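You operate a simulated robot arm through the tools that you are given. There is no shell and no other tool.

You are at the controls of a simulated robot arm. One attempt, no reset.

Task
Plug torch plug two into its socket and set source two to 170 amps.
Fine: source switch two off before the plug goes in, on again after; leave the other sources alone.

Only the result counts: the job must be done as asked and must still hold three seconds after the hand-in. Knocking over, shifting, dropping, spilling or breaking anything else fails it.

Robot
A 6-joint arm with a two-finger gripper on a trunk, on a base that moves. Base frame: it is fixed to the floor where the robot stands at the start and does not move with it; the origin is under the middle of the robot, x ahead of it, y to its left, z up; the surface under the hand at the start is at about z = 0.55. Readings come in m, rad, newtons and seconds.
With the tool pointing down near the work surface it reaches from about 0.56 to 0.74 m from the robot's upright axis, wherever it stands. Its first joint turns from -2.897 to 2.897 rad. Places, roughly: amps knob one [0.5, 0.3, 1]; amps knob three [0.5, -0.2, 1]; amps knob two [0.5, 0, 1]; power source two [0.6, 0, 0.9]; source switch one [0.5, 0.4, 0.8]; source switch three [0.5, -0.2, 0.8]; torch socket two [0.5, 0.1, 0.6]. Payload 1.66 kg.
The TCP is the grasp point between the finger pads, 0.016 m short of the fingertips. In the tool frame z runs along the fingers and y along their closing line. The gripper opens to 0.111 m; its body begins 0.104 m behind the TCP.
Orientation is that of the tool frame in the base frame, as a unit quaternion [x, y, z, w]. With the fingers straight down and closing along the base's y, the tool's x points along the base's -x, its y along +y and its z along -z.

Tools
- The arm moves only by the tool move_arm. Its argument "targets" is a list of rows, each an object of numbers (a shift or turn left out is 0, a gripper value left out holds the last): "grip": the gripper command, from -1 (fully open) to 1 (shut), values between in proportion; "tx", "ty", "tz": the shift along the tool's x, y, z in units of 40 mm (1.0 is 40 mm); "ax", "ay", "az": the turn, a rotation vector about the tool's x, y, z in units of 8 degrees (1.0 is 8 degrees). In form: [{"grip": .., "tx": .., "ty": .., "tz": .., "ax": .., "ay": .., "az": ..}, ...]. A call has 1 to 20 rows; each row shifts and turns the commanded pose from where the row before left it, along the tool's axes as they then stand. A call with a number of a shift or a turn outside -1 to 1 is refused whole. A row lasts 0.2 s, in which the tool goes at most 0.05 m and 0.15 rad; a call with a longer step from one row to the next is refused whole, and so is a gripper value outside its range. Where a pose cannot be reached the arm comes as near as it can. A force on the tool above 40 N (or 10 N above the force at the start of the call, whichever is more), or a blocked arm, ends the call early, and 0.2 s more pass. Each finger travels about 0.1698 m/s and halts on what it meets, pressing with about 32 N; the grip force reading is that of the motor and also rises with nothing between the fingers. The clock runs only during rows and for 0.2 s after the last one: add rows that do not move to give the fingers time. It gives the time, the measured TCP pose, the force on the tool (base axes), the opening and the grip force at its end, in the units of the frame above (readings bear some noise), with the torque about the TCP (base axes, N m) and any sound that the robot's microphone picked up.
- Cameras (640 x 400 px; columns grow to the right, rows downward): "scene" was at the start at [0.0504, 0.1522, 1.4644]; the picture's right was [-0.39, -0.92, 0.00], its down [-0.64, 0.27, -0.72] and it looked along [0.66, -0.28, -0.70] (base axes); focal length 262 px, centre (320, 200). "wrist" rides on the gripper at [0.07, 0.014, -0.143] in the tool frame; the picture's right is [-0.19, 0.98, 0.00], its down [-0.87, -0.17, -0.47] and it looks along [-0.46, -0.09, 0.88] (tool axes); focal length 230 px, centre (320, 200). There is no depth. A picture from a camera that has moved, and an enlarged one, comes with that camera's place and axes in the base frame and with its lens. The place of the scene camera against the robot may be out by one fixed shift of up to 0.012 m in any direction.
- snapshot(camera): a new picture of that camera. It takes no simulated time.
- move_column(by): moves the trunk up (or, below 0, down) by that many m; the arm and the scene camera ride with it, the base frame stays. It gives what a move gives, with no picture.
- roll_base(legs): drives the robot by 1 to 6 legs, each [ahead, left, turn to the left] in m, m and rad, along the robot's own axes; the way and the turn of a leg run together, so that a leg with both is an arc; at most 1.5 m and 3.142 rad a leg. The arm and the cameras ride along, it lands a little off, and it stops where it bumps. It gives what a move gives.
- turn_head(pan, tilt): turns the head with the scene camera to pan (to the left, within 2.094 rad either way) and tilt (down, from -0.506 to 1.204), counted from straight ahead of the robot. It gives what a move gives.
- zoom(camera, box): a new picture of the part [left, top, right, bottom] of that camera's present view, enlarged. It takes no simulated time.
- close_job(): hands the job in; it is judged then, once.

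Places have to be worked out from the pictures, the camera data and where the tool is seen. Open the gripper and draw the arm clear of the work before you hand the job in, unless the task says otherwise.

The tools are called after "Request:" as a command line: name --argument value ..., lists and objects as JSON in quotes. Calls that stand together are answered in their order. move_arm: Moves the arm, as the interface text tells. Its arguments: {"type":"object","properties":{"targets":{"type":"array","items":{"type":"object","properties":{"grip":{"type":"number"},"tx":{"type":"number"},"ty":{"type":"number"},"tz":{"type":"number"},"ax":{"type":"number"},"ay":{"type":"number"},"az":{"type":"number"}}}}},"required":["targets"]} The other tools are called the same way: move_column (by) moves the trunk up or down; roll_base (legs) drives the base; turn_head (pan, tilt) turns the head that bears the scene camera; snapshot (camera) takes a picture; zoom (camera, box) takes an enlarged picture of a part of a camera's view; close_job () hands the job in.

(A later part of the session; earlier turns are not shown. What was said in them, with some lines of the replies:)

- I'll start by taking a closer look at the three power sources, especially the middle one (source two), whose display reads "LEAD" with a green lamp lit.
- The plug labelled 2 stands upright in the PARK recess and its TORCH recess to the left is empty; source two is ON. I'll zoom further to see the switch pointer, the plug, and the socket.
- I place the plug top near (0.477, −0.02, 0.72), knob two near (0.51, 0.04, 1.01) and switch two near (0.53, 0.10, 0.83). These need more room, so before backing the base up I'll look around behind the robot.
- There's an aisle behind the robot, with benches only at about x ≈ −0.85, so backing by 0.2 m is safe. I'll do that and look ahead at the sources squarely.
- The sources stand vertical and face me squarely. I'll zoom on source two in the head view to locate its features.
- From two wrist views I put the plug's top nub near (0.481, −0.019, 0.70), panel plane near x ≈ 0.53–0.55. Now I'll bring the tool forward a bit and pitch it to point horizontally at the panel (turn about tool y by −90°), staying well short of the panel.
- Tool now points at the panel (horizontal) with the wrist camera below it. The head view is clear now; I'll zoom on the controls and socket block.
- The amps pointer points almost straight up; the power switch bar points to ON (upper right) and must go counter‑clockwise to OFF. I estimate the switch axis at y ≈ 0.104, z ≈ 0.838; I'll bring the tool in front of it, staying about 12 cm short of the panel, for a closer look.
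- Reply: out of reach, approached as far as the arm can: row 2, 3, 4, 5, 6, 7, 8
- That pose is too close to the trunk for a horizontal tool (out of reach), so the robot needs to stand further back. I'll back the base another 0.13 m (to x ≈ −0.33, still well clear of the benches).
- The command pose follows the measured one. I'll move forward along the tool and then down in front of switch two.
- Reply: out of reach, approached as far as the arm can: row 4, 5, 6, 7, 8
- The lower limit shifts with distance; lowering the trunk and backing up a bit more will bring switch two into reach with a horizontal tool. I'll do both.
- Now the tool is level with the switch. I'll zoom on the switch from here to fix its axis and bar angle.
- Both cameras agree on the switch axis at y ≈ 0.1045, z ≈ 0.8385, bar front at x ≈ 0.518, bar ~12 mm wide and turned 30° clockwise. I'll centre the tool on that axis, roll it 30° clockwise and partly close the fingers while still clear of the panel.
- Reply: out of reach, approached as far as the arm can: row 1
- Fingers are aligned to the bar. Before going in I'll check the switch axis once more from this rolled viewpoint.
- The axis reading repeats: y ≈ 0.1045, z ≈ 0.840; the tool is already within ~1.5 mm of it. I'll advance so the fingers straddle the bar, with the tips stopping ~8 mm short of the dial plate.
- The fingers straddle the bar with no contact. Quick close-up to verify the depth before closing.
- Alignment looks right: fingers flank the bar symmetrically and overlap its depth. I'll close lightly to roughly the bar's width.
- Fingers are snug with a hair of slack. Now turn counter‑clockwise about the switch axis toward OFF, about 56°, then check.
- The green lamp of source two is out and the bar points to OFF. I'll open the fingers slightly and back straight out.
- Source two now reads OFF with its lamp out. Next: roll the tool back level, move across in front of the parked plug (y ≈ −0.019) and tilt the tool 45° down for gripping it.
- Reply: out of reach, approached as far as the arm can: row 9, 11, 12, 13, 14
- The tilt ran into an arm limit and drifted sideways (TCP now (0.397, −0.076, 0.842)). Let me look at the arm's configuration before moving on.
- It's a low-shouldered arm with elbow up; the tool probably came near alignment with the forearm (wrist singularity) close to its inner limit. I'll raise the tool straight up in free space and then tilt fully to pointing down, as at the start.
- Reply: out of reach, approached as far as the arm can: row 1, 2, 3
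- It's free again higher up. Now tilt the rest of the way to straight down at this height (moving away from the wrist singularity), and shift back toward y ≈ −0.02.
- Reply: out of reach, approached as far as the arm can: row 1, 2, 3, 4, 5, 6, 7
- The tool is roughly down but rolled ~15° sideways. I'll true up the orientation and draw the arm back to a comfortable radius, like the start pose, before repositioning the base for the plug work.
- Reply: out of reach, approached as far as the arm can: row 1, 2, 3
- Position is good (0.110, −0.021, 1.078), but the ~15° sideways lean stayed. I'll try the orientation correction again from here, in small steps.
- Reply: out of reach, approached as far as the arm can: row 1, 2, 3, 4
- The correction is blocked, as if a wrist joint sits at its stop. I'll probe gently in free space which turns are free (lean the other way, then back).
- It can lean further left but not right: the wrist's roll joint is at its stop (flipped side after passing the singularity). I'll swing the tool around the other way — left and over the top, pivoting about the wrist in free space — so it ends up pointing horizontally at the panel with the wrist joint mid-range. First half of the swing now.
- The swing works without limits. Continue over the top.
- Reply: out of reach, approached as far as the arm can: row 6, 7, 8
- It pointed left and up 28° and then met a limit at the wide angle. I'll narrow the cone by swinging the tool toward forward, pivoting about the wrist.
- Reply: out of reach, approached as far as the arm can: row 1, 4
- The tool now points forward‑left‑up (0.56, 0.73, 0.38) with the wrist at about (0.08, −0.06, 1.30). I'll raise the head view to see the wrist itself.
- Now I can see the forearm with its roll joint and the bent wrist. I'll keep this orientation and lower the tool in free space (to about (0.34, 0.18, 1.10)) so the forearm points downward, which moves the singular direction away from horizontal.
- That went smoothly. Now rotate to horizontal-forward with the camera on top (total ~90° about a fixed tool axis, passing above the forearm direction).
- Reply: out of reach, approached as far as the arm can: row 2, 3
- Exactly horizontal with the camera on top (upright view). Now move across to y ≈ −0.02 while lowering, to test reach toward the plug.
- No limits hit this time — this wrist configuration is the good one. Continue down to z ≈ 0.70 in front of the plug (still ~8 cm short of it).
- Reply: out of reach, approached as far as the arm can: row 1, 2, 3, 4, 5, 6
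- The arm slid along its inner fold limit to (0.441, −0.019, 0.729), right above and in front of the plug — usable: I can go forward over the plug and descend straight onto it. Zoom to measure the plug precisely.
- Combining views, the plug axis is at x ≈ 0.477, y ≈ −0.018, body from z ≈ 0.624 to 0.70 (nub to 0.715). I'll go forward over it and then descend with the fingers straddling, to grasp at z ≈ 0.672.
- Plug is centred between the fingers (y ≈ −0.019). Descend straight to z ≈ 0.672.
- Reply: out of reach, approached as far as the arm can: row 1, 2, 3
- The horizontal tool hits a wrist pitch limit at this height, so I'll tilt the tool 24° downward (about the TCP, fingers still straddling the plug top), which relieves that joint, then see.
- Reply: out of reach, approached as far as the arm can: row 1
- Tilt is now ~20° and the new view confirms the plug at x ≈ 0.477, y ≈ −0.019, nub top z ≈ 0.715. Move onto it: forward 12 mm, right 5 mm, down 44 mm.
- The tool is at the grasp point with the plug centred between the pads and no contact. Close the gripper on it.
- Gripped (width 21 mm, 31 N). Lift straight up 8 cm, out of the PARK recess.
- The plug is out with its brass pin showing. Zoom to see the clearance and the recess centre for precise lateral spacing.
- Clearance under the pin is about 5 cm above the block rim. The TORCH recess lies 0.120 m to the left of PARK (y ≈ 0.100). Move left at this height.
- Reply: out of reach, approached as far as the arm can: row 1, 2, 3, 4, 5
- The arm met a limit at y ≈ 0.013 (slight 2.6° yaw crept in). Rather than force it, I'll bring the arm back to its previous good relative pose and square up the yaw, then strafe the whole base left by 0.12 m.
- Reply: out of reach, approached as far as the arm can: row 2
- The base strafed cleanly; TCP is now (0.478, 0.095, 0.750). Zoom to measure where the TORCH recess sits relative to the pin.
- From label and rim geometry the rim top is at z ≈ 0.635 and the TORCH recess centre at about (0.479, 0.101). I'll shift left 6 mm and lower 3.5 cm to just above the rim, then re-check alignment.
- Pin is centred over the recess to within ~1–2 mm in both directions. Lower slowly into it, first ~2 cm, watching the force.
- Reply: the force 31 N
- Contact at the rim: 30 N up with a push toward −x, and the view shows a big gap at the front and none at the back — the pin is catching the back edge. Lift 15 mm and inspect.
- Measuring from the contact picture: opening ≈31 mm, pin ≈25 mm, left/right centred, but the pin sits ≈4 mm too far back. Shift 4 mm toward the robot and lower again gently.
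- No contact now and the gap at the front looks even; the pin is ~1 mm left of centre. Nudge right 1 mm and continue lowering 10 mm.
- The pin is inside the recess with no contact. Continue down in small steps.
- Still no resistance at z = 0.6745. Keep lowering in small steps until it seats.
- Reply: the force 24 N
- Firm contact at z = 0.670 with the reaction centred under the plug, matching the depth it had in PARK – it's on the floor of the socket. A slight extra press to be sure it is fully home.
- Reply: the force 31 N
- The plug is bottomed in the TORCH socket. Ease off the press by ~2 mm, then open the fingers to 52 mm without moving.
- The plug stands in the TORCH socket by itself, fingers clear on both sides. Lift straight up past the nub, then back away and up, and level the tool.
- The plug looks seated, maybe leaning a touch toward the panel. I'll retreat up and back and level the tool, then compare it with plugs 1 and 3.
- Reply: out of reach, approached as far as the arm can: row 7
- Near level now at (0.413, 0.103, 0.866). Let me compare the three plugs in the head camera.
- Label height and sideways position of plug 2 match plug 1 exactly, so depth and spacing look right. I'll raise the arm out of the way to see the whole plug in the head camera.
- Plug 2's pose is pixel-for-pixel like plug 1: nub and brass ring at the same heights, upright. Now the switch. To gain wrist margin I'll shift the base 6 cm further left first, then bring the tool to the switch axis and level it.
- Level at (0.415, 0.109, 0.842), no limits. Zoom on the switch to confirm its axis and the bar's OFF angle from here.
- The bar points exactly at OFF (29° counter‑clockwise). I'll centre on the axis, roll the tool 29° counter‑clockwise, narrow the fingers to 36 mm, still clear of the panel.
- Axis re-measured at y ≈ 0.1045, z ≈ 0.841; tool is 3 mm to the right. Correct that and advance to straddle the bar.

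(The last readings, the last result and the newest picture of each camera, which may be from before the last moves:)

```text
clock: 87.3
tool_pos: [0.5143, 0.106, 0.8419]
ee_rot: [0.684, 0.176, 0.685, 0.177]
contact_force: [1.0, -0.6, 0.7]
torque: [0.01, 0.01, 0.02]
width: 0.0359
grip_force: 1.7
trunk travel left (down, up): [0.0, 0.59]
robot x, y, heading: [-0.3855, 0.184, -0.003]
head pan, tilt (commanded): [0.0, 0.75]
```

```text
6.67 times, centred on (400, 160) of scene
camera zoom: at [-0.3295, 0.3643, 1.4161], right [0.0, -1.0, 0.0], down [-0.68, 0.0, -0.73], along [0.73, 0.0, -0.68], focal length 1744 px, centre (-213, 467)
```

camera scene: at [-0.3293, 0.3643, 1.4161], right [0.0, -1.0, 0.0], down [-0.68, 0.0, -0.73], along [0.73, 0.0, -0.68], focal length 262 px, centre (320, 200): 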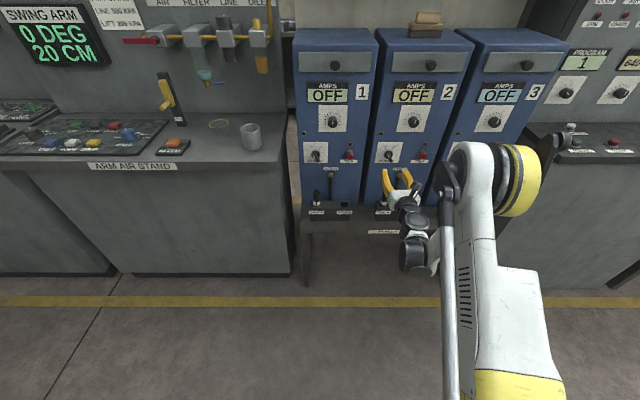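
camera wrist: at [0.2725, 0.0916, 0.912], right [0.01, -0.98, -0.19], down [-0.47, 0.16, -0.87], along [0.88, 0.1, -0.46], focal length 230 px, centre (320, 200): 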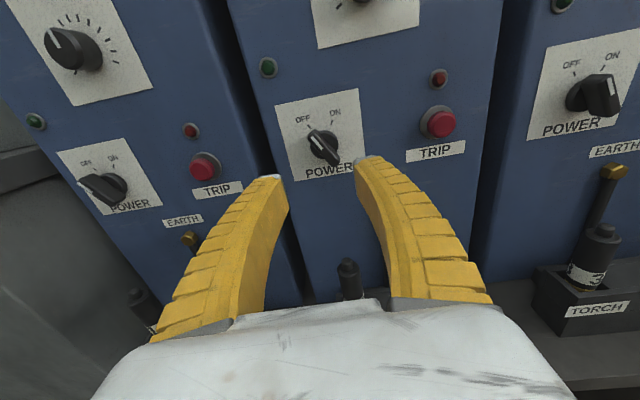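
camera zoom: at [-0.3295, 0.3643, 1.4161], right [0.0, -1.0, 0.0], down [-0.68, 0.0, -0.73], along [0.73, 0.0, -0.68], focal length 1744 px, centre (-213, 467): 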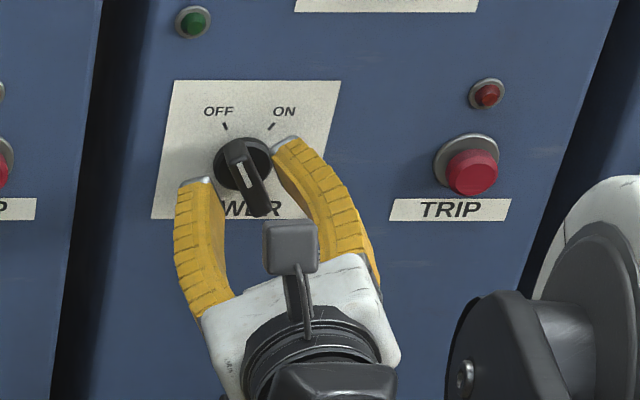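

Well centred. Close to ~15.5 mm and twist clockwise 56° to ON, as done for OFF.

Request:
move_arm --targets '[{"grip": 0.7}, {"grip": 0.75}, {"grip": 0.78}, {}]'

Request:
move_arm --targets '[{"az": 0.7}, {"az": 0.7}, {"az": 0.7}, {"az": 0.7}, {"az": 0.7}, {"az": 0.7}, {"az": 0.7}, {"az": 0.7}, {"az": 0.7}, {"az": 0.7}, {}]'

Request:
zoom --camera "scene" --box '[360, 80, 450, 190]'

Request:
zoom --camera "wrist" --box '[260, 130, 380, 230]'

```text
clock: 88.3
tool_pos: [0.5156, 0.1062, 0.8421]
ee_rot: [0.684, 0.175, 0.685, 0.177]
contact_force: [0.1, -1.2, 0.3]
torque: [0.01, 0.01, 0.01]
width: 0.0154
grip_force: 2.8
trunk travel left (down, up): [0.0, 0.59]
robot x, y, heading: [-0.3869, 0.1767, -0.003]
head pan, tilt (commanded): [0.0, 0.75]
```

```text
clock: 90.7
tool_pos: [0.5149, 0.1055, 0.8406]
ee_rot: [0.687, -0.167, 0.688, -0.166]
contact_force: [0.9, -3.3, -0.2]
torque: [0.0, -0.01, -0.01]
width: 0.0168
grip_force: 3.5
trunk travel left (down, up): [0.0, 0.59]
robot x, y, heading: [-0.3897, 0.1778, 0.002]
head pan, tilt (commanded): [0.0, 0.75]
```

```text
3.64 times, centred on (405, 135) of scene
camera zoom: at [-0.3296, 0.3641, 1.4161], right [0.0, -1.0, 0.0], down [-0.68, 0.0, -0.73], along [0.73, 0.0, -0.68], focal length 952 px, centre (11, 436)
```

zoom: 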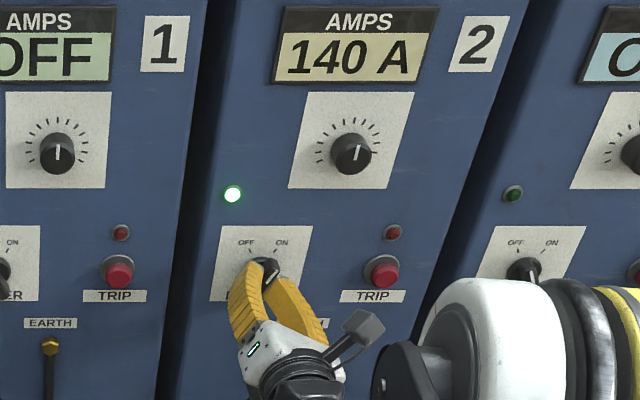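

```text
4.00 times, centred on (320, 180) of wrist
camera zoom: at [0.3721, 0.0615, 0.8981], right [0.0, -0.79, -0.62], down [-0.47, 0.55, -0.69], along [0.88, 0.29, -0.37], focal length 920 px, centre (320, 280)
```

zoom: 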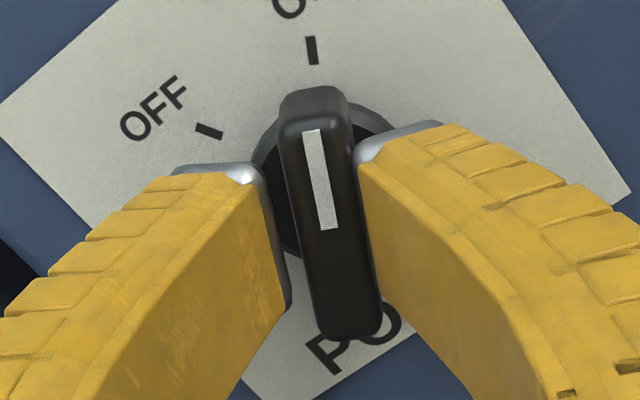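

Source two is on with green lamp and now reads 140 A — the plug is recognised. Open slightly, back straight out, and roll the tool level again.

Request:
move_arm --targets '[{"grip": 0.4}, {"grip": 0.4}, {"tz": -0.5}, {"tz": -0.8}, {"tz": -0.8}, {"tz": -0.4}, {"az": -0.85}, {"az": -0.85}, {"az": -0.85}, {"az": -0.83}, {}]'

Request:
zoom --camera "scene" --box '[360, 80, 450, 190]'

Request:
snapshot --camera "wrist"

```text
clock: 93.1
tool_pos: [0.4158, 0.1054, 0.8409]
ee_rot: [0.707, 0.0, 0.707, 0.001]
contact_force: [-0.2, 0.4, 0.0]
torque: [-0.01, 0.01, -0.02]
width: 0.0362
grip_force: 1.9
trunk travel left (down, up): [0.0, 0.59]
robot x, y, heading: [-0.3855, 0.1797, 0.001]
head pan, tilt (commanded): [0.0, 0.75]
```

```text
3.64 times, centred on (405, 135) of scene
camera zoom: at [-0.3296, 0.3643, 1.4161], right [0.0, -1.0, 0.0], down [-0.68, 0.0, -0.73], along [0.73, 0.0, -0.68], focal length 952 px, centre (11, 436)
```

zoom: 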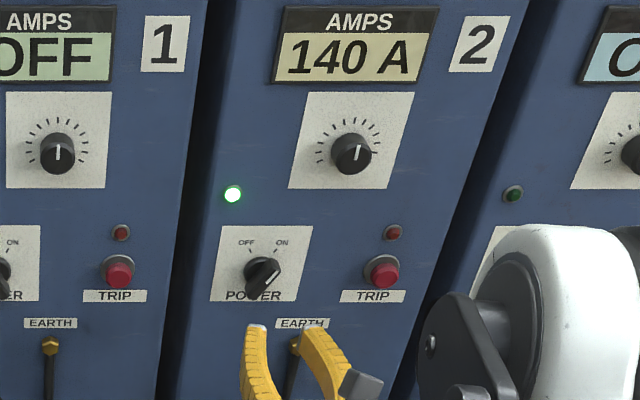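

```text
taken
camera wrist: at [0.2719, 0.0918, 0.9115], right [0.0, -0.98, -0.19], down [-0.47, 0.17, -0.87], along [0.88, 0.09, -0.46], focal length 230 px, centre (320, 200)
```

wrist: 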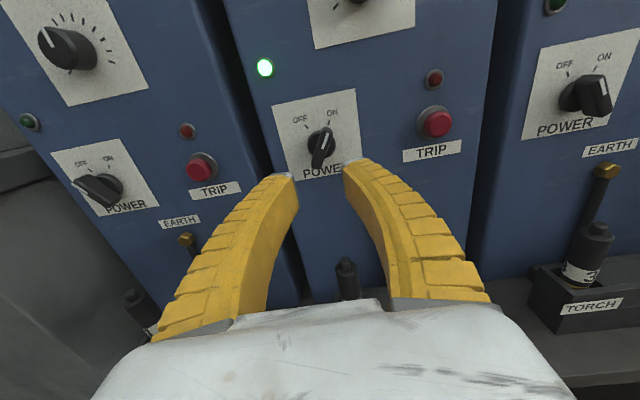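

The switch stays at ON. Now move to the amps knob two, around y ≈ 0.042, z ≈ 0.98, still ~10 cm off the panel, and open the fingers to ~57 mm.

Request:
move_arm --targets '[{"tx": 0.86, "ty": 0.395, "grip": 0.0}, {"tx": 0.86, "ty": 0.395}, {"tx": 0.86, "ty": 0.395}, {"tx": 0.86, "ty": 0.395}, {}]'

Request:
snapshot --camera "wrist"

Request:
zoom --camera "wrist" --box '[260, 60, 400, 190]'

Request:
zoom --camera "scene" --box '[370, 70, 450, 140]'

```text
clock: 94.3
tool_pos: [0.4142, 0.0424, 0.9813]
ee_rot: [0.707, -0.001, 0.708, -0.002]
contact_force: [-0.4, -0.7, 1.2]
torque: [-0.01, -0.01, -0.01]
width: 0.0575
grip_force: 1.2
trunk travel left (down, up): [0.0, 0.59]
robot x, y, heading: [-0.3883, 0.1765, 0.004]
head pan, tilt (commanded): [0.0, 0.75]
```

```text
taken
camera wrist: at [0.2708, 0.0287, 1.0519], right [0.0, -0.98, -0.19], down [-0.47, 0.17, -0.87], along [0.88, 0.09, -0.46], focal length 230 px, centre (320, 200)
```

wrist: 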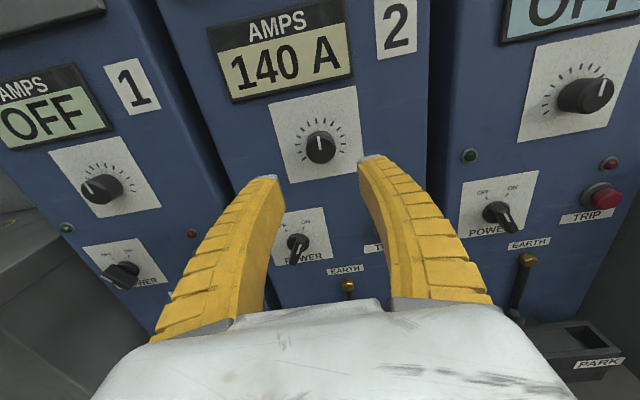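

```text
3.08 times, centred on (330, 125) of wrist
camera zoom: at [0.2708, 0.0287, 1.0519], right [0.0, -0.98, -0.19], down [-0.47, 0.17, -0.87], along [0.88, 0.09, -0.46], focal length 708 px, centre (289, 431)
```

zoom: 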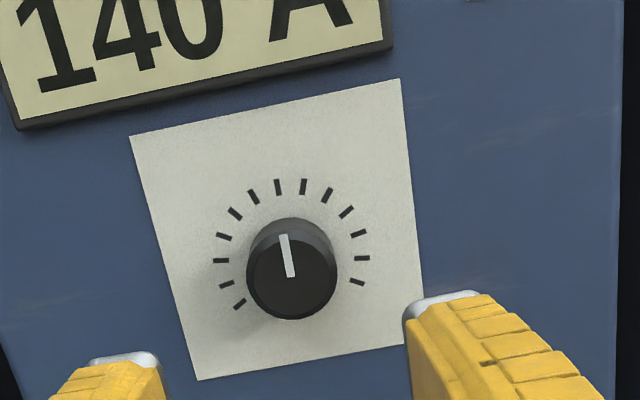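

```text
5.71 times, centred on (410, 105) of scene
camera zoom: at [-0.3298, 0.3643, 1.4161], right [0.0, -1.0, 0.0], down [-0.68, 0.0, -0.73], along [0.73, 0.0, -0.68], focal length 1495 px, centre (-194, 743)
```

zoom: 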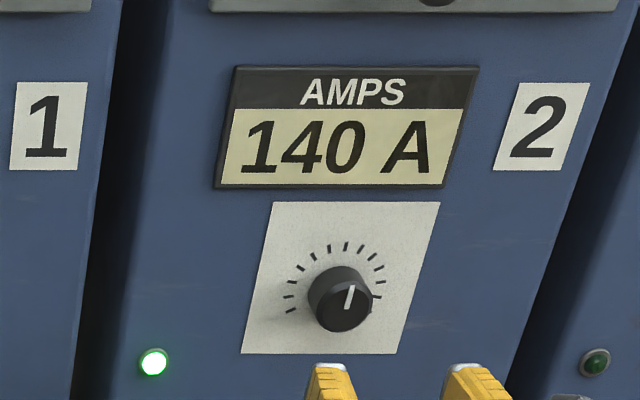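

Knob two: axis at y ≈ 0.0415, z ≈ 0.981, front face x ≈ 0.525, diameter ≈ 33 mm; the tool is already on that axis. Advance so the pads overlap the knob by ~14 mm with tips ~8 mm short of the panel.

Request:
move_arm --targets '[{"tz": 0.8, "ty": 0.02}, {"tz": 0.8}, {"tz": 0.6}, {"tz": 0.35}, {"tz": 0.18}, {}]'

Request:
zoom --camera "wrist" --box '[250, 120, 390, 240]'

Request:
zoom --camera "scene" --box '[370, 70, 450, 140]'

```text
clock: 95.7
tool_pos: [0.5257, 0.0401, 0.9802]
ee_rot: [0.707, -0.001, 0.707, -0.001]
contact_force: [-0.1, -0.6, -0.5]
torque: [0.0, -0.04, 0.01]
width: 0.0576
grip_force: 1.2
trunk travel left (down, up): [0.0, 0.59]
robot x, y, heading: [-0.3879, 0.1789, -0.0]
head pan, tilt (commanded): [0.0, 0.75]
```

```text
3.33 times, centred on (320, 180) of wrist
camera zoom: at [0.3824, 0.0275, 1.0501], right [0.0, -0.98, -0.19], down [-0.47, 0.17, -0.87], along [0.88, 0.09, -0.46], focal length 767 px, centre (320, 267)
```

zoom: 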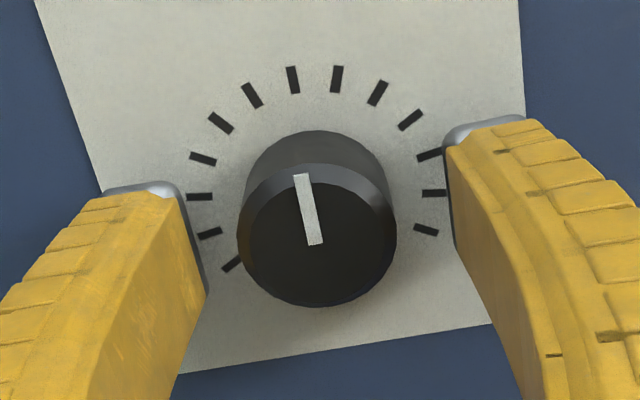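

```text
5.71 times, centred on (410, 105) of scene
camera zoom: at [-0.3295, 0.3643, 1.4161], right [0.0, -1.0, 0.0], down [-0.68, 0.0, -0.73], along [0.73, 0.0, -0.68], focal length 1495 px, centre (-194, 743)
```

zoom: 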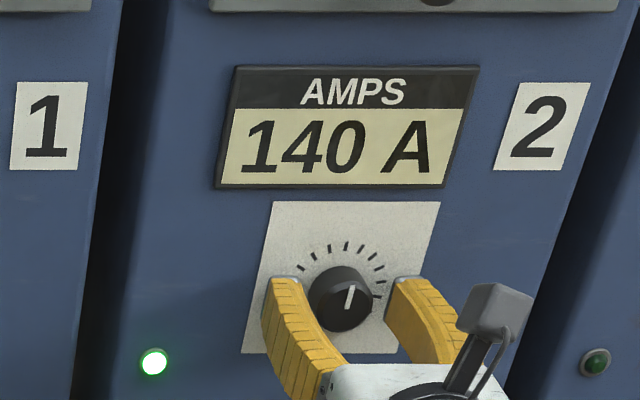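

Knob is 1.3 mm left and ~1.5 mm above the finger centre; I'll correct that and close the gripper firmly on the knob.

Request:
move_arm --targets '[{"tx": 0.04, "ty": -0.033}, {"grip": 0.3}, {"grip": 0.5}, {"grip": 1.0}, {"grip": 1.0}, {}]'

Request:
zoom --camera "wrist" --box '[250, 120, 390, 240]'

Request:
zoom --camera "scene" --box '[370, 70, 450, 140]'

```text
clock: 97.1
tool_pos: [0.5235, 0.0416, 0.9806]
ee_rot: [0.707, -0.001, 0.707, 0.0]
contact_force: [-2.5, -3.8, -1.5]
torque: [0.01, 0.52, -0.04]
width: 0.0288
grip_force: 34.4
trunk travel left (down, up): [0.0, 0.59]
robot x, y, heading: [-0.3873, 0.1813, -0.001]
head pan, tilt (commanded): [0.0, 0.75]
```

```text
3.33 times, centred on (320, 180) of wrist
camera zoom: at [0.381, 0.0283, 1.0512], right [0.0, -0.98, -0.19], down [-0.47, 0.17, -0.87], along [0.88, 0.09, -0.46], focal length 767 px, centre (320, 267)
```

zoom: 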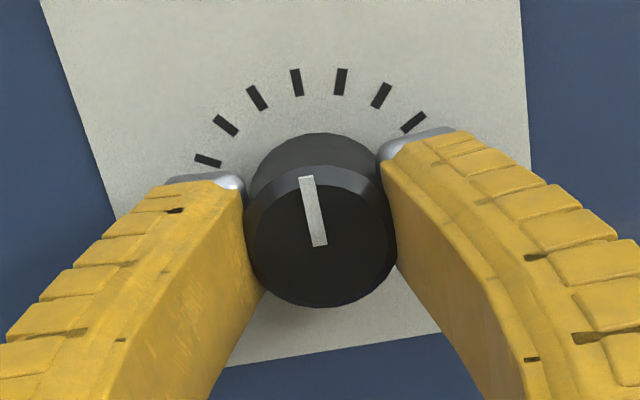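

```text
5.71 times, centred on (410, 105) of scene
camera zoom: at [-0.3296, 0.3639, 1.4161], right [0.0, -1.0, 0.0], down [-0.68, 0.0, -0.73], along [0.73, 0.0, -0.68], focal length 1495 px, centre (-194, 743)
```

zoom: 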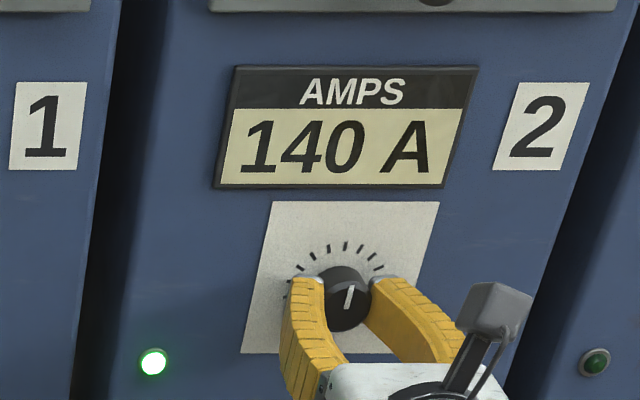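

Knob gripped with low side forces. Turn clockwise in small steps, first about 11°, and read the display.

Request:
move_arm --targets '[{"az": 0.45}, {"az": 0.45}, {"az": 0.45}, {}]'

Request:
zoom --camera "scene" --box '[370, 70, 450, 140]'

Request:
zoom --camera "wrist" --box '[250, 120, 390, 240]'

```text
clock: 98.1
tool_pos: [0.5229, 0.0409, 0.9805]
ee_rot: [0.704, -0.069, 0.704, -0.067]
contact_force: [-0.5, -4.9, 1.4]
torque: [-0.02, 0.52, 0.08]
width: 0.0283
grip_force: 34.1
trunk travel left (down, up): [0.0, 0.59]
robot x, y, heading: [-0.3869, 0.1814, 0.002]
head pan, tilt (commanded): [0.0, 0.75]
```

```text
5.71 times, centred on (410, 105) of scene
camera zoom: at [-0.3297, 0.3638, 1.4162], right [0.0, -1.0, 0.0], down [-0.68, 0.0, -0.73], along [0.73, 0.0, -0.68], focal length 1495 px, centre (-194, 743)
```

zoom: 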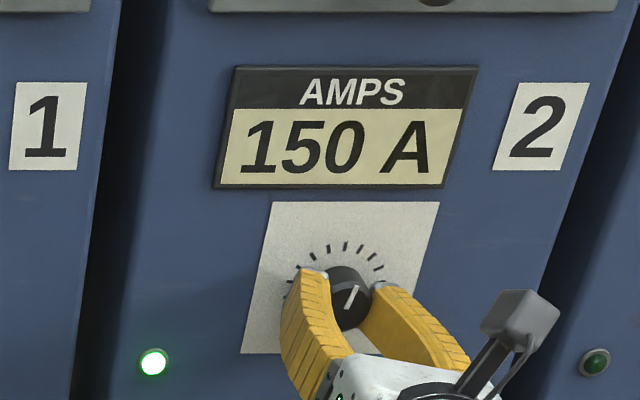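

```text
3.33 times, centred on (320, 180) of wrist
camera zoom: at [0.3808, 0.0152, 1.0473], right [0.0, -0.93, -0.37], down [-0.47, 0.33, -0.82], along [0.88, 0.18, -0.44], focal length 767 px, centre (320, 267)
```

zoom: 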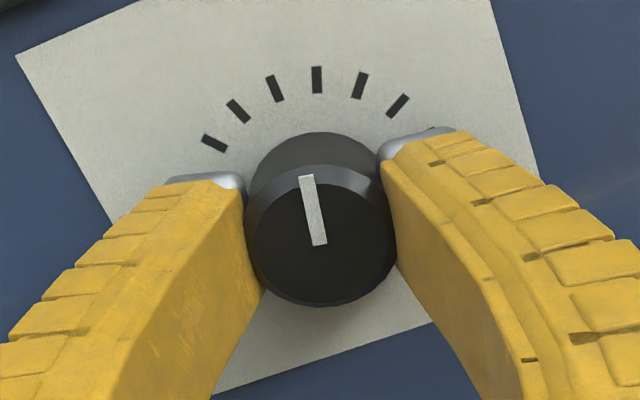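

Display follows: 150 A after ~11° (about 10 A per 11.25°). Continue ~11° and read again.

Request:
move_arm --targets '[{"az": 0.35}, {"az": 0.35}, {}]'

Request:
zoom --camera "scene" --box '[370, 70, 450, 140]'

Request:
move_arm --targets '[{"az": 0.35}, {"az": 0.35}, {}]'

Request:
zoom --camera "scene" --box '[370, 70, 450, 140]'

```text
clock: 98.9
tool_pos: [0.5249, 0.0422, 0.981]
ee_rot: [0.699, -0.103, 0.7, -0.102]
contact_force: [-1.8, -5.6, -1.0]
torque: [0.0, 0.35, 0.08]
width: 0.0279
grip_force: 33.7
trunk travel left (down, up): [0.0, 0.59]
robot x, y, heading: [-0.3841, 0.1767, -0.0]
head pan, tilt (commanded): [0.0, 0.75]
```

```text
5.71 times, centred on (410, 105) of scene
camera zoom: at [-0.3298, 0.3637, 1.4162], right [0.0, -1.0, 0.0], down [-0.68, 0.0, -0.73], along [0.73, 0.0, -0.68], focal length 1495 px, centre (-194, 743)
```

zoom: 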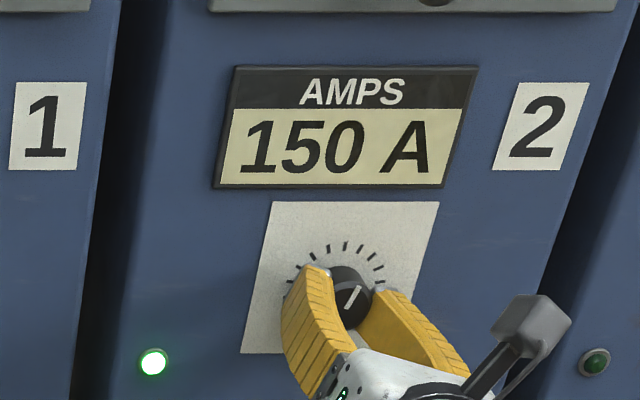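

```text
clock: 99.7
tool_pos: [0.5236, 0.0412, 0.9816]
ee_rot: [0.694, -0.136, 0.694, -0.136]
contact_force: [-3.2, -5.8, 0.8]
torque: [-0.03, 0.25, 0.1]
width: 0.0277
grip_force: 33.4
trunk travel left (down, up): [0.0, 0.59]
robot x, y, heading: [-0.3889, 0.1778, 0.0]
head pan, tilt (commanded): [0.0, 0.75]
```

```text
5.71 times, centred on (410, 105) of scene
camera zoom: at [-0.33, 0.3638, 1.4162], right [0.0, -1.0, 0.0], down [-0.68, 0.0, -0.73], along [0.73, 0.0, -0.68], focal length 1495 px, centre (-194, 743)
```

zoom: 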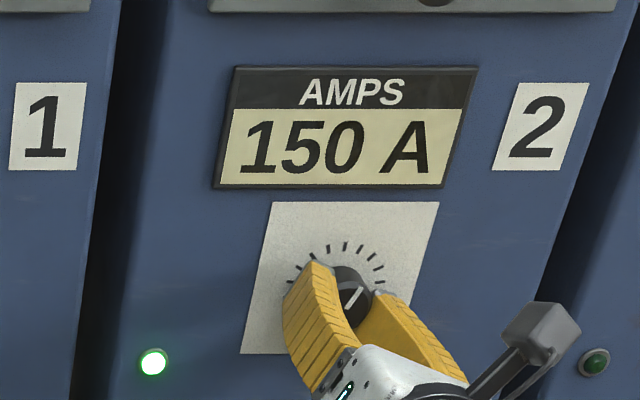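

Still 150 A at 22°: so each tick (22.5°) is 10 A, putting 170 A at about 67.5° from straight up. Continue turning.

Request:
move_arm --targets '[{"az": 0.5}, {"az": 0.5}, {"az": 0.5}, {"az": 0.5}, {"az": 0.5}, {}]'

Request:
zoom --camera "scene" --box '[370, 70, 450, 140]'

Request:
zoom --camera "wrist" --box '[250, 120, 390, 240]'

```text
clock: 101.1
tool_pos: [0.5237, 0.0414, 0.9801]
ee_rot: [0.659, -0.254, 0.66, -0.254]
contact_force: [-5.1, -9.7, -4.8]
torque: [-0.07, 0.1, 0.02]
width: 0.0275
grip_force: 33.8
trunk travel left (down, up): [0.0, 0.59]
robot x, y, heading: [-0.3882, 0.1793, 0.002]
head pan, tilt (commanded): [0.0, 0.75]
```

```text
5.71 times, centred on (410, 105) of scene
camera zoom: at [-0.3295, 0.3631, 1.4163], right [0.0, -1.0, 0.0], down [-0.68, 0.0, -0.73], along [0.73, 0.0, -0.68], focal length 1495 px, centre (-194, 743)
```

zoom: 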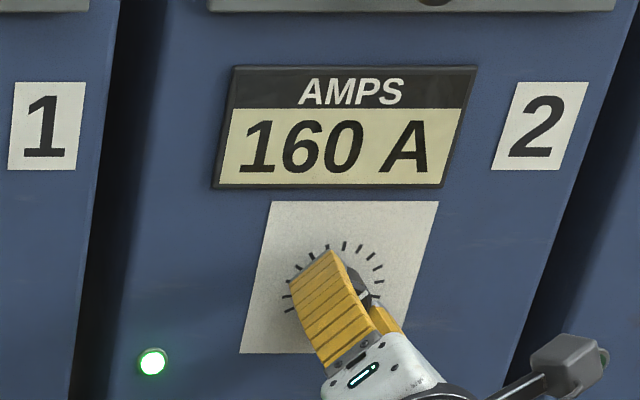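

```text
3.33 times, centred on (320, 180) of wrist
camera zoom: at [0.3806, -0.0152, 1.0236], right [0.0, -0.6, -0.8], down [-0.47, 0.71, -0.53], along [0.88, 0.38, -0.28], focal length 767 px, centre (320, 267)
```

zoom: 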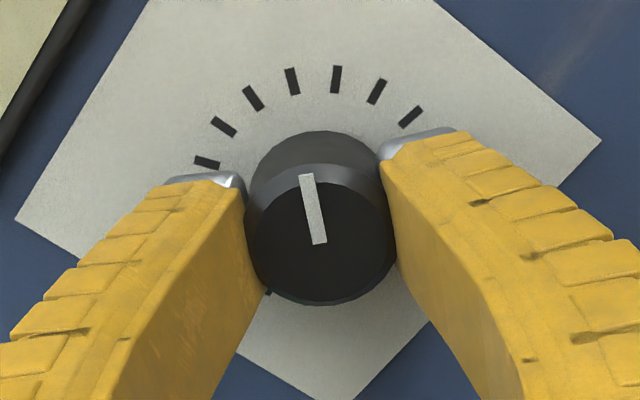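

160 A at 42° of roll, pointer squarely at its tick and no slip. One more tick: turn another ~22.7°.

Request:
move_arm --targets '[{"az": 0.5}, {"az": 0.5}, {"az": 0.5}, {"az": 0.5}, {"az": 0.5}, {"az": 0.34}, {}]'

Request:
zoom --camera "scene" --box '[370, 70, 450, 140]'

Request:
zoom --camera "wrist" --box '[250, 120, 390, 240]'

```text
clock: 102.7
tool_pos: [0.5248, 0.0419, 0.9798]
ee_rot: [0.595, -0.38, 0.598, -0.379]
contact_force: [-17.4, -8.8, -12.8]
torque: [0.0, 0.07, -0.17]
width: 0.0278
grip_force: 33.5
trunk travel left (down, up): [0.0, 0.59]
robot x, y, heading: [-0.3824, 0.1777, -0.001]
head pan, tilt (commanded): [0.0, 0.75]
```

```text
5.71 times, centred on (410, 105) of scene
camera zoom: at [-0.33, 0.3631, 1.4163], right [0.0, -1.0, 0.0], down [-0.68, 0.0, -0.73], along [0.73, 0.0, -0.68], focal length 1495 px, centre (-194, 743)
```

zoom: 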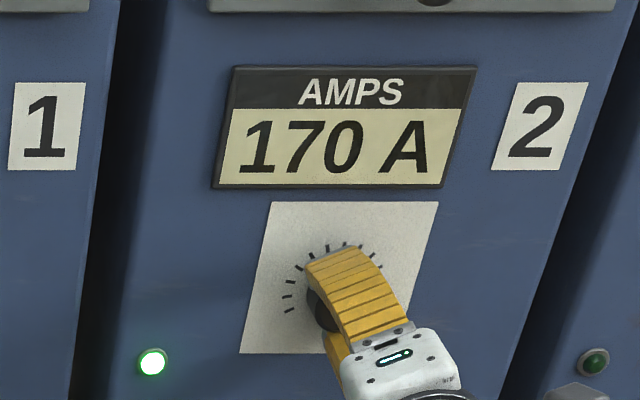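

```text
3.33 times, centred on (320, 180) of wrist
camera zoom: at [0.3811, -0.0274, 0.9981], right [0.0, -0.24, -0.97], down [-0.47, 0.86, -0.22], along [0.88, 0.46, -0.11], focal length 767 px, centre (320, 267)
```

zoom: 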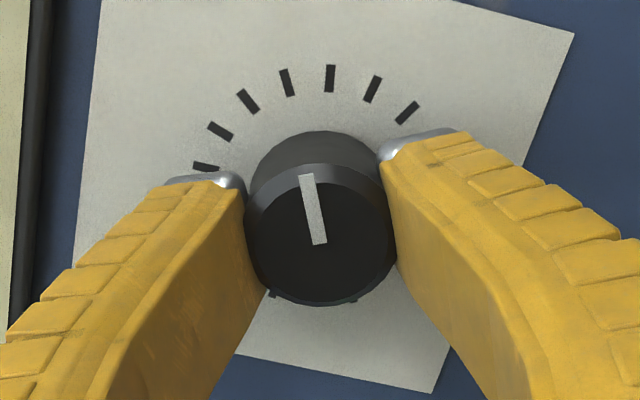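

170 A is displayed with the pointer on its tick. Open the fingers to ~46 mm, wait, and check the reading holds before backing out.

Request:
move_arm --targets '[{"grip": 0.6}, {"grip": 0.35}, {"grip": 0.2}, {}, {}]'

Request:
zoom --camera "scene" --box '[370, 70, 450, 140]'

Request:
zoom --camera "wrist" --box '[250, 120, 390, 240]'

```text
clock: 103.9
tool_pos: [0.5244, 0.043, 0.9804]
ee_rot: [0.597, -0.379, 0.597, -0.379]
contact_force: [0.1, -0.7, -1.2]
torque: [0.0, 0.0, 0.01]
width: 0.0465
grip_force: 2.1
trunk travel left (down, up): [0.0, 0.59]
robot x, y, heading: [-0.3851, 0.1848, 0.004]
head pan, tilt (commanded): [0.0, 0.75]
```

```text
5.71 times, centred on (410, 105) of scene
camera zoom: at [-0.3296, 0.3643, 1.4161], right [0.0, -1.0, 0.0], down [-0.68, 0.0, -0.73], along [0.73, 0.0, -0.68], focal length 1495 px, centre (-194, 743)
```

zoom: 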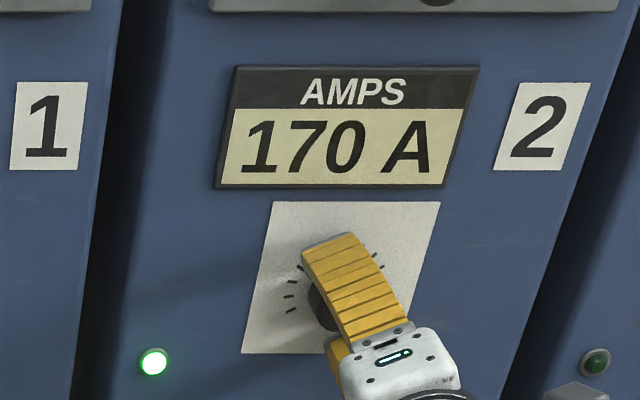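

```text
3.33 times, centred on (320, 180) of wrist
camera zoom: at [0.3816, -0.0263, 0.9983], right [0.0, -0.25, -0.97], down [-0.47, 0.85, -0.22], along [0.88, 0.46, -0.12], focal length 767 px, centre (320, 267)
```

zoom: 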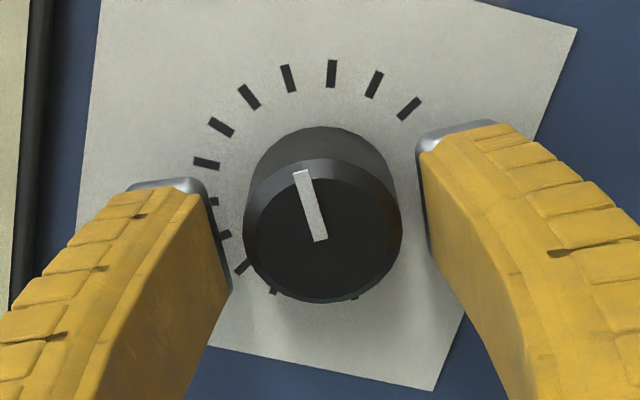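

Reading holds at 170 A after release. Back out straight and roll level to check the pointer against the ticks with nothing touching it.

Request:
move_arm --targets '[{"tz": -0.4}, {"tz": -0.8}, {"tz": -0.8}, {"tz": -0.6}, {"az": -0.9}, {"az": -0.9}, {"az": -0.9}, {"az": -0.9}, {"az": -0.9}, {"az": -0.9}, {"az": -0.9}, {"az": -0.8}, {"az": -0.8}, {}]'

Request:
zoom --camera "wrist" --box '[260, 60, 400, 190]'

Request:
zoom --camera "scene" --box '[360, 70, 450, 150]'

```text
clock: 106.9
tool_pos: [0.4209, 0.0423, 0.9808]
ee_rot: [0.707, -0.009, 0.707, -0.01]
contact_force: [0.4, -0.2, 0.0]
torque: [0.01, -0.01, 0.01]
width: 0.0468
grip_force: 1.3
trunk travel left (down, up): [0.0, 0.59]
robot x, y, heading: [-0.3837, 0.1849, 0.004]
head pan, tilt (commanded): [0.0, 0.75]
```

```text
3.08 times, centred on (330, 125) of wrist
camera zoom: at [0.2771, 0.027, 1.0507], right [0.0, -0.98, -0.22], down [-0.47, 0.19, -0.86], along [0.88, 0.1, -0.46], focal length 708 px, centre (289, 431)
```

zoom: 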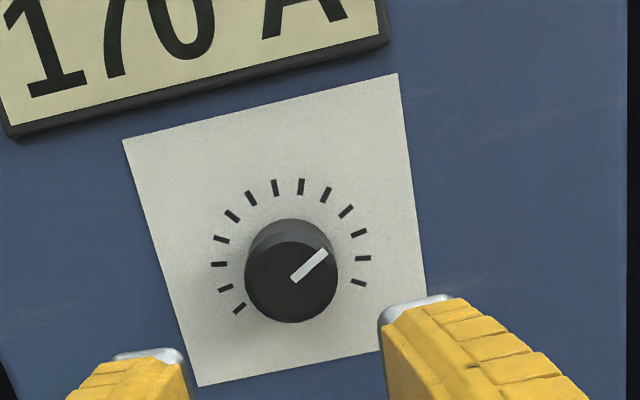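

```text
5.00 times, centred on (405, 110) of scene
camera zoom: at [-0.3296, 0.3643, 1.4161], right [0.0, -1.0, 0.0], down [-0.68, 0.0, -0.73], along [0.73, 0.0, -0.68], focal length 1308 px, centre (-105, 650)
```

zoom: 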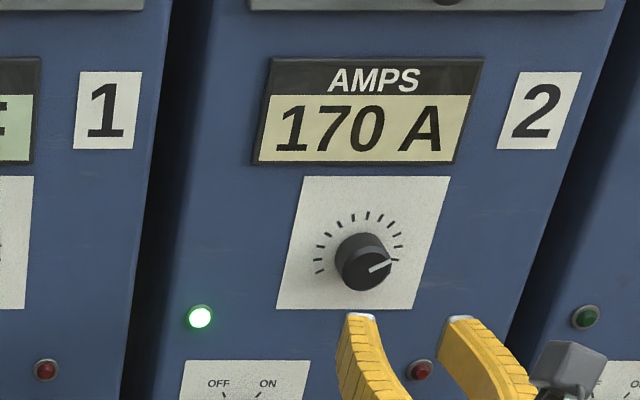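

Tick spacing works out to ~20.8°, so 170 A sits at 62.5° — exactly where the pointer has settled (measured 61–63°), a stable detent. Now raise and withdraw the arm, opening the gripper fully.

Request:
move_arm --targets '[{"tz": -0.6, "grip": -0.3}, {"tx": 0.7, "tz": -0.5, "grip": -1}, {"tx": 0.8, "tz": -0.5}, {"tx": 0.8, "tz": -0.5}, {"tx": 0.8, "tz": -0.4}, {}, {}]'

Request:
snapshot --camera "scene"

Request:
zoom --camera "scene" --box '[290, 20, 570, 220]'

Request:
snapshot --camera "wrist"

```text
clock: 108.5
tool_pos: [0.3202, 0.0379, 1.1053]
ee_rot: [0.707, -0.01, 0.707, -0.009]
contact_force: [0.0, 0.0, 0.2]
torque: [0.02, -0.02, 0.03]
width: 0.1108
grip_force: 0.0
trunk travel left (down, up): [0.0, 0.59]
robot x, y, heading: [-0.3867, 0.1816, 0.001]
head pan, tilt (commanded): [0.0, 0.75]
```

```text
taken
camera scene: at [-0.3294, 0.3643, 1.4161], right [0.0, -1.0, 0.0], down [-0.68, 0.0, -0.73], along [0.73, 0.0, -0.68], focal length 262 px, centre (320, 200)
```

scene: 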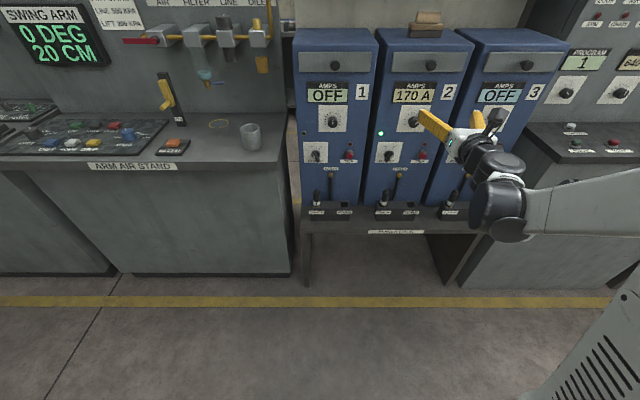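

```text
2.00 times, centred on (430, 120) of scene
camera zoom: at [-0.3294, 0.3643, 1.4161], right [0.0, -1.0, 0.0], down [-0.68, 0.0, -0.73], along [0.73, 0.0, -0.68], focal length 523 px, centre (100, 360)
```

zoom: 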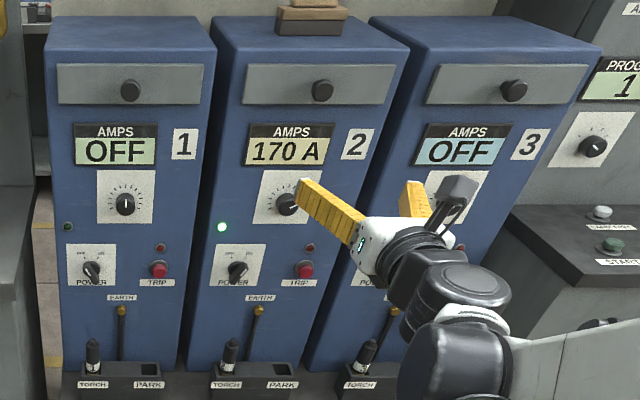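

```text
taken
camera wrist: at [0.1773, 0.022, 1.1747], right [0.0, -0.98, -0.22], down [-0.47, 0.19, -0.86], along [0.88, 0.1, -0.46], focal length 230 px, centre (320, 200)
```

wrist: 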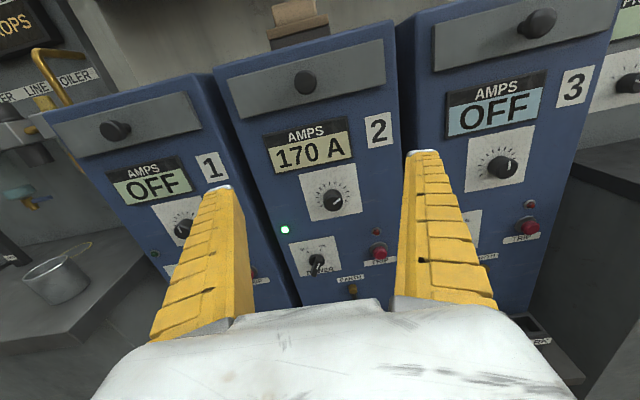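

Source two reads 170 A and is on; sources 1 and 3 remain OFF and untouched. One last check of the plug and switch.

Request:
zoom --camera "scene" --box '[360, 130, 440, 230]'

```text
4.00 times, centred on (400, 180) of scene
camera zoom: at [-0.3294, 0.3643, 1.4161], right [0.0, -1.0, 0.0], down [-0.68, 0.0, -0.73], along [0.73, 0.0, -0.68], focal length 1047 px, centre (0, 280)
```

zoom: 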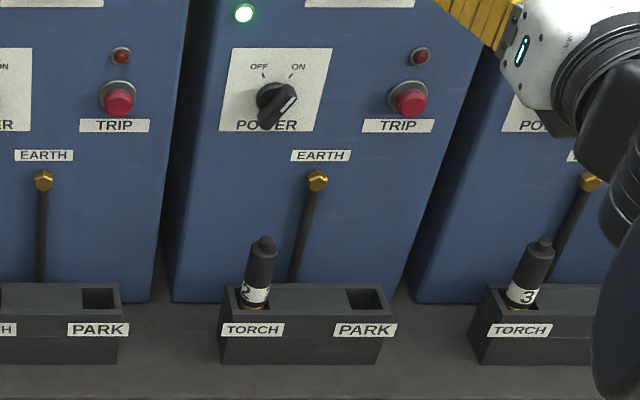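

Plug 2 is seated in TORCH just like plugs 1 and 3. The switch is ON with its lamp lit, the display reads 170 A, the gripper is open and the arm is clear, so I'm handing in.

Request:
close_job

```text
The job is handed in.
```

Torch plug two is in its TORCH socket, and source two is on and reads 170 A. I have handed the job in; no verdict came back.

- **Order:** I turned the source two switch off before moving the plug. I turned it back on only once the plug was seated.
- **Plug:** It stands upright in the socket at the same height as plugs one and three. On the first try the pin caught the socket's back edge, so I lifted it, shifted about 4 mm and inserted it without further trouble.
- **Amps:** The display was still at 170 A after I let go of the knob, and the pointer sits on the 170 mark.
- **Other sources:** I did not touch sources one and three. Both still read OFF with their plugs in place.

At hand-in the gripper was open and the arm was clear of the work. The robot base stands about 0.39 m back and 0.18 m left of where it started.
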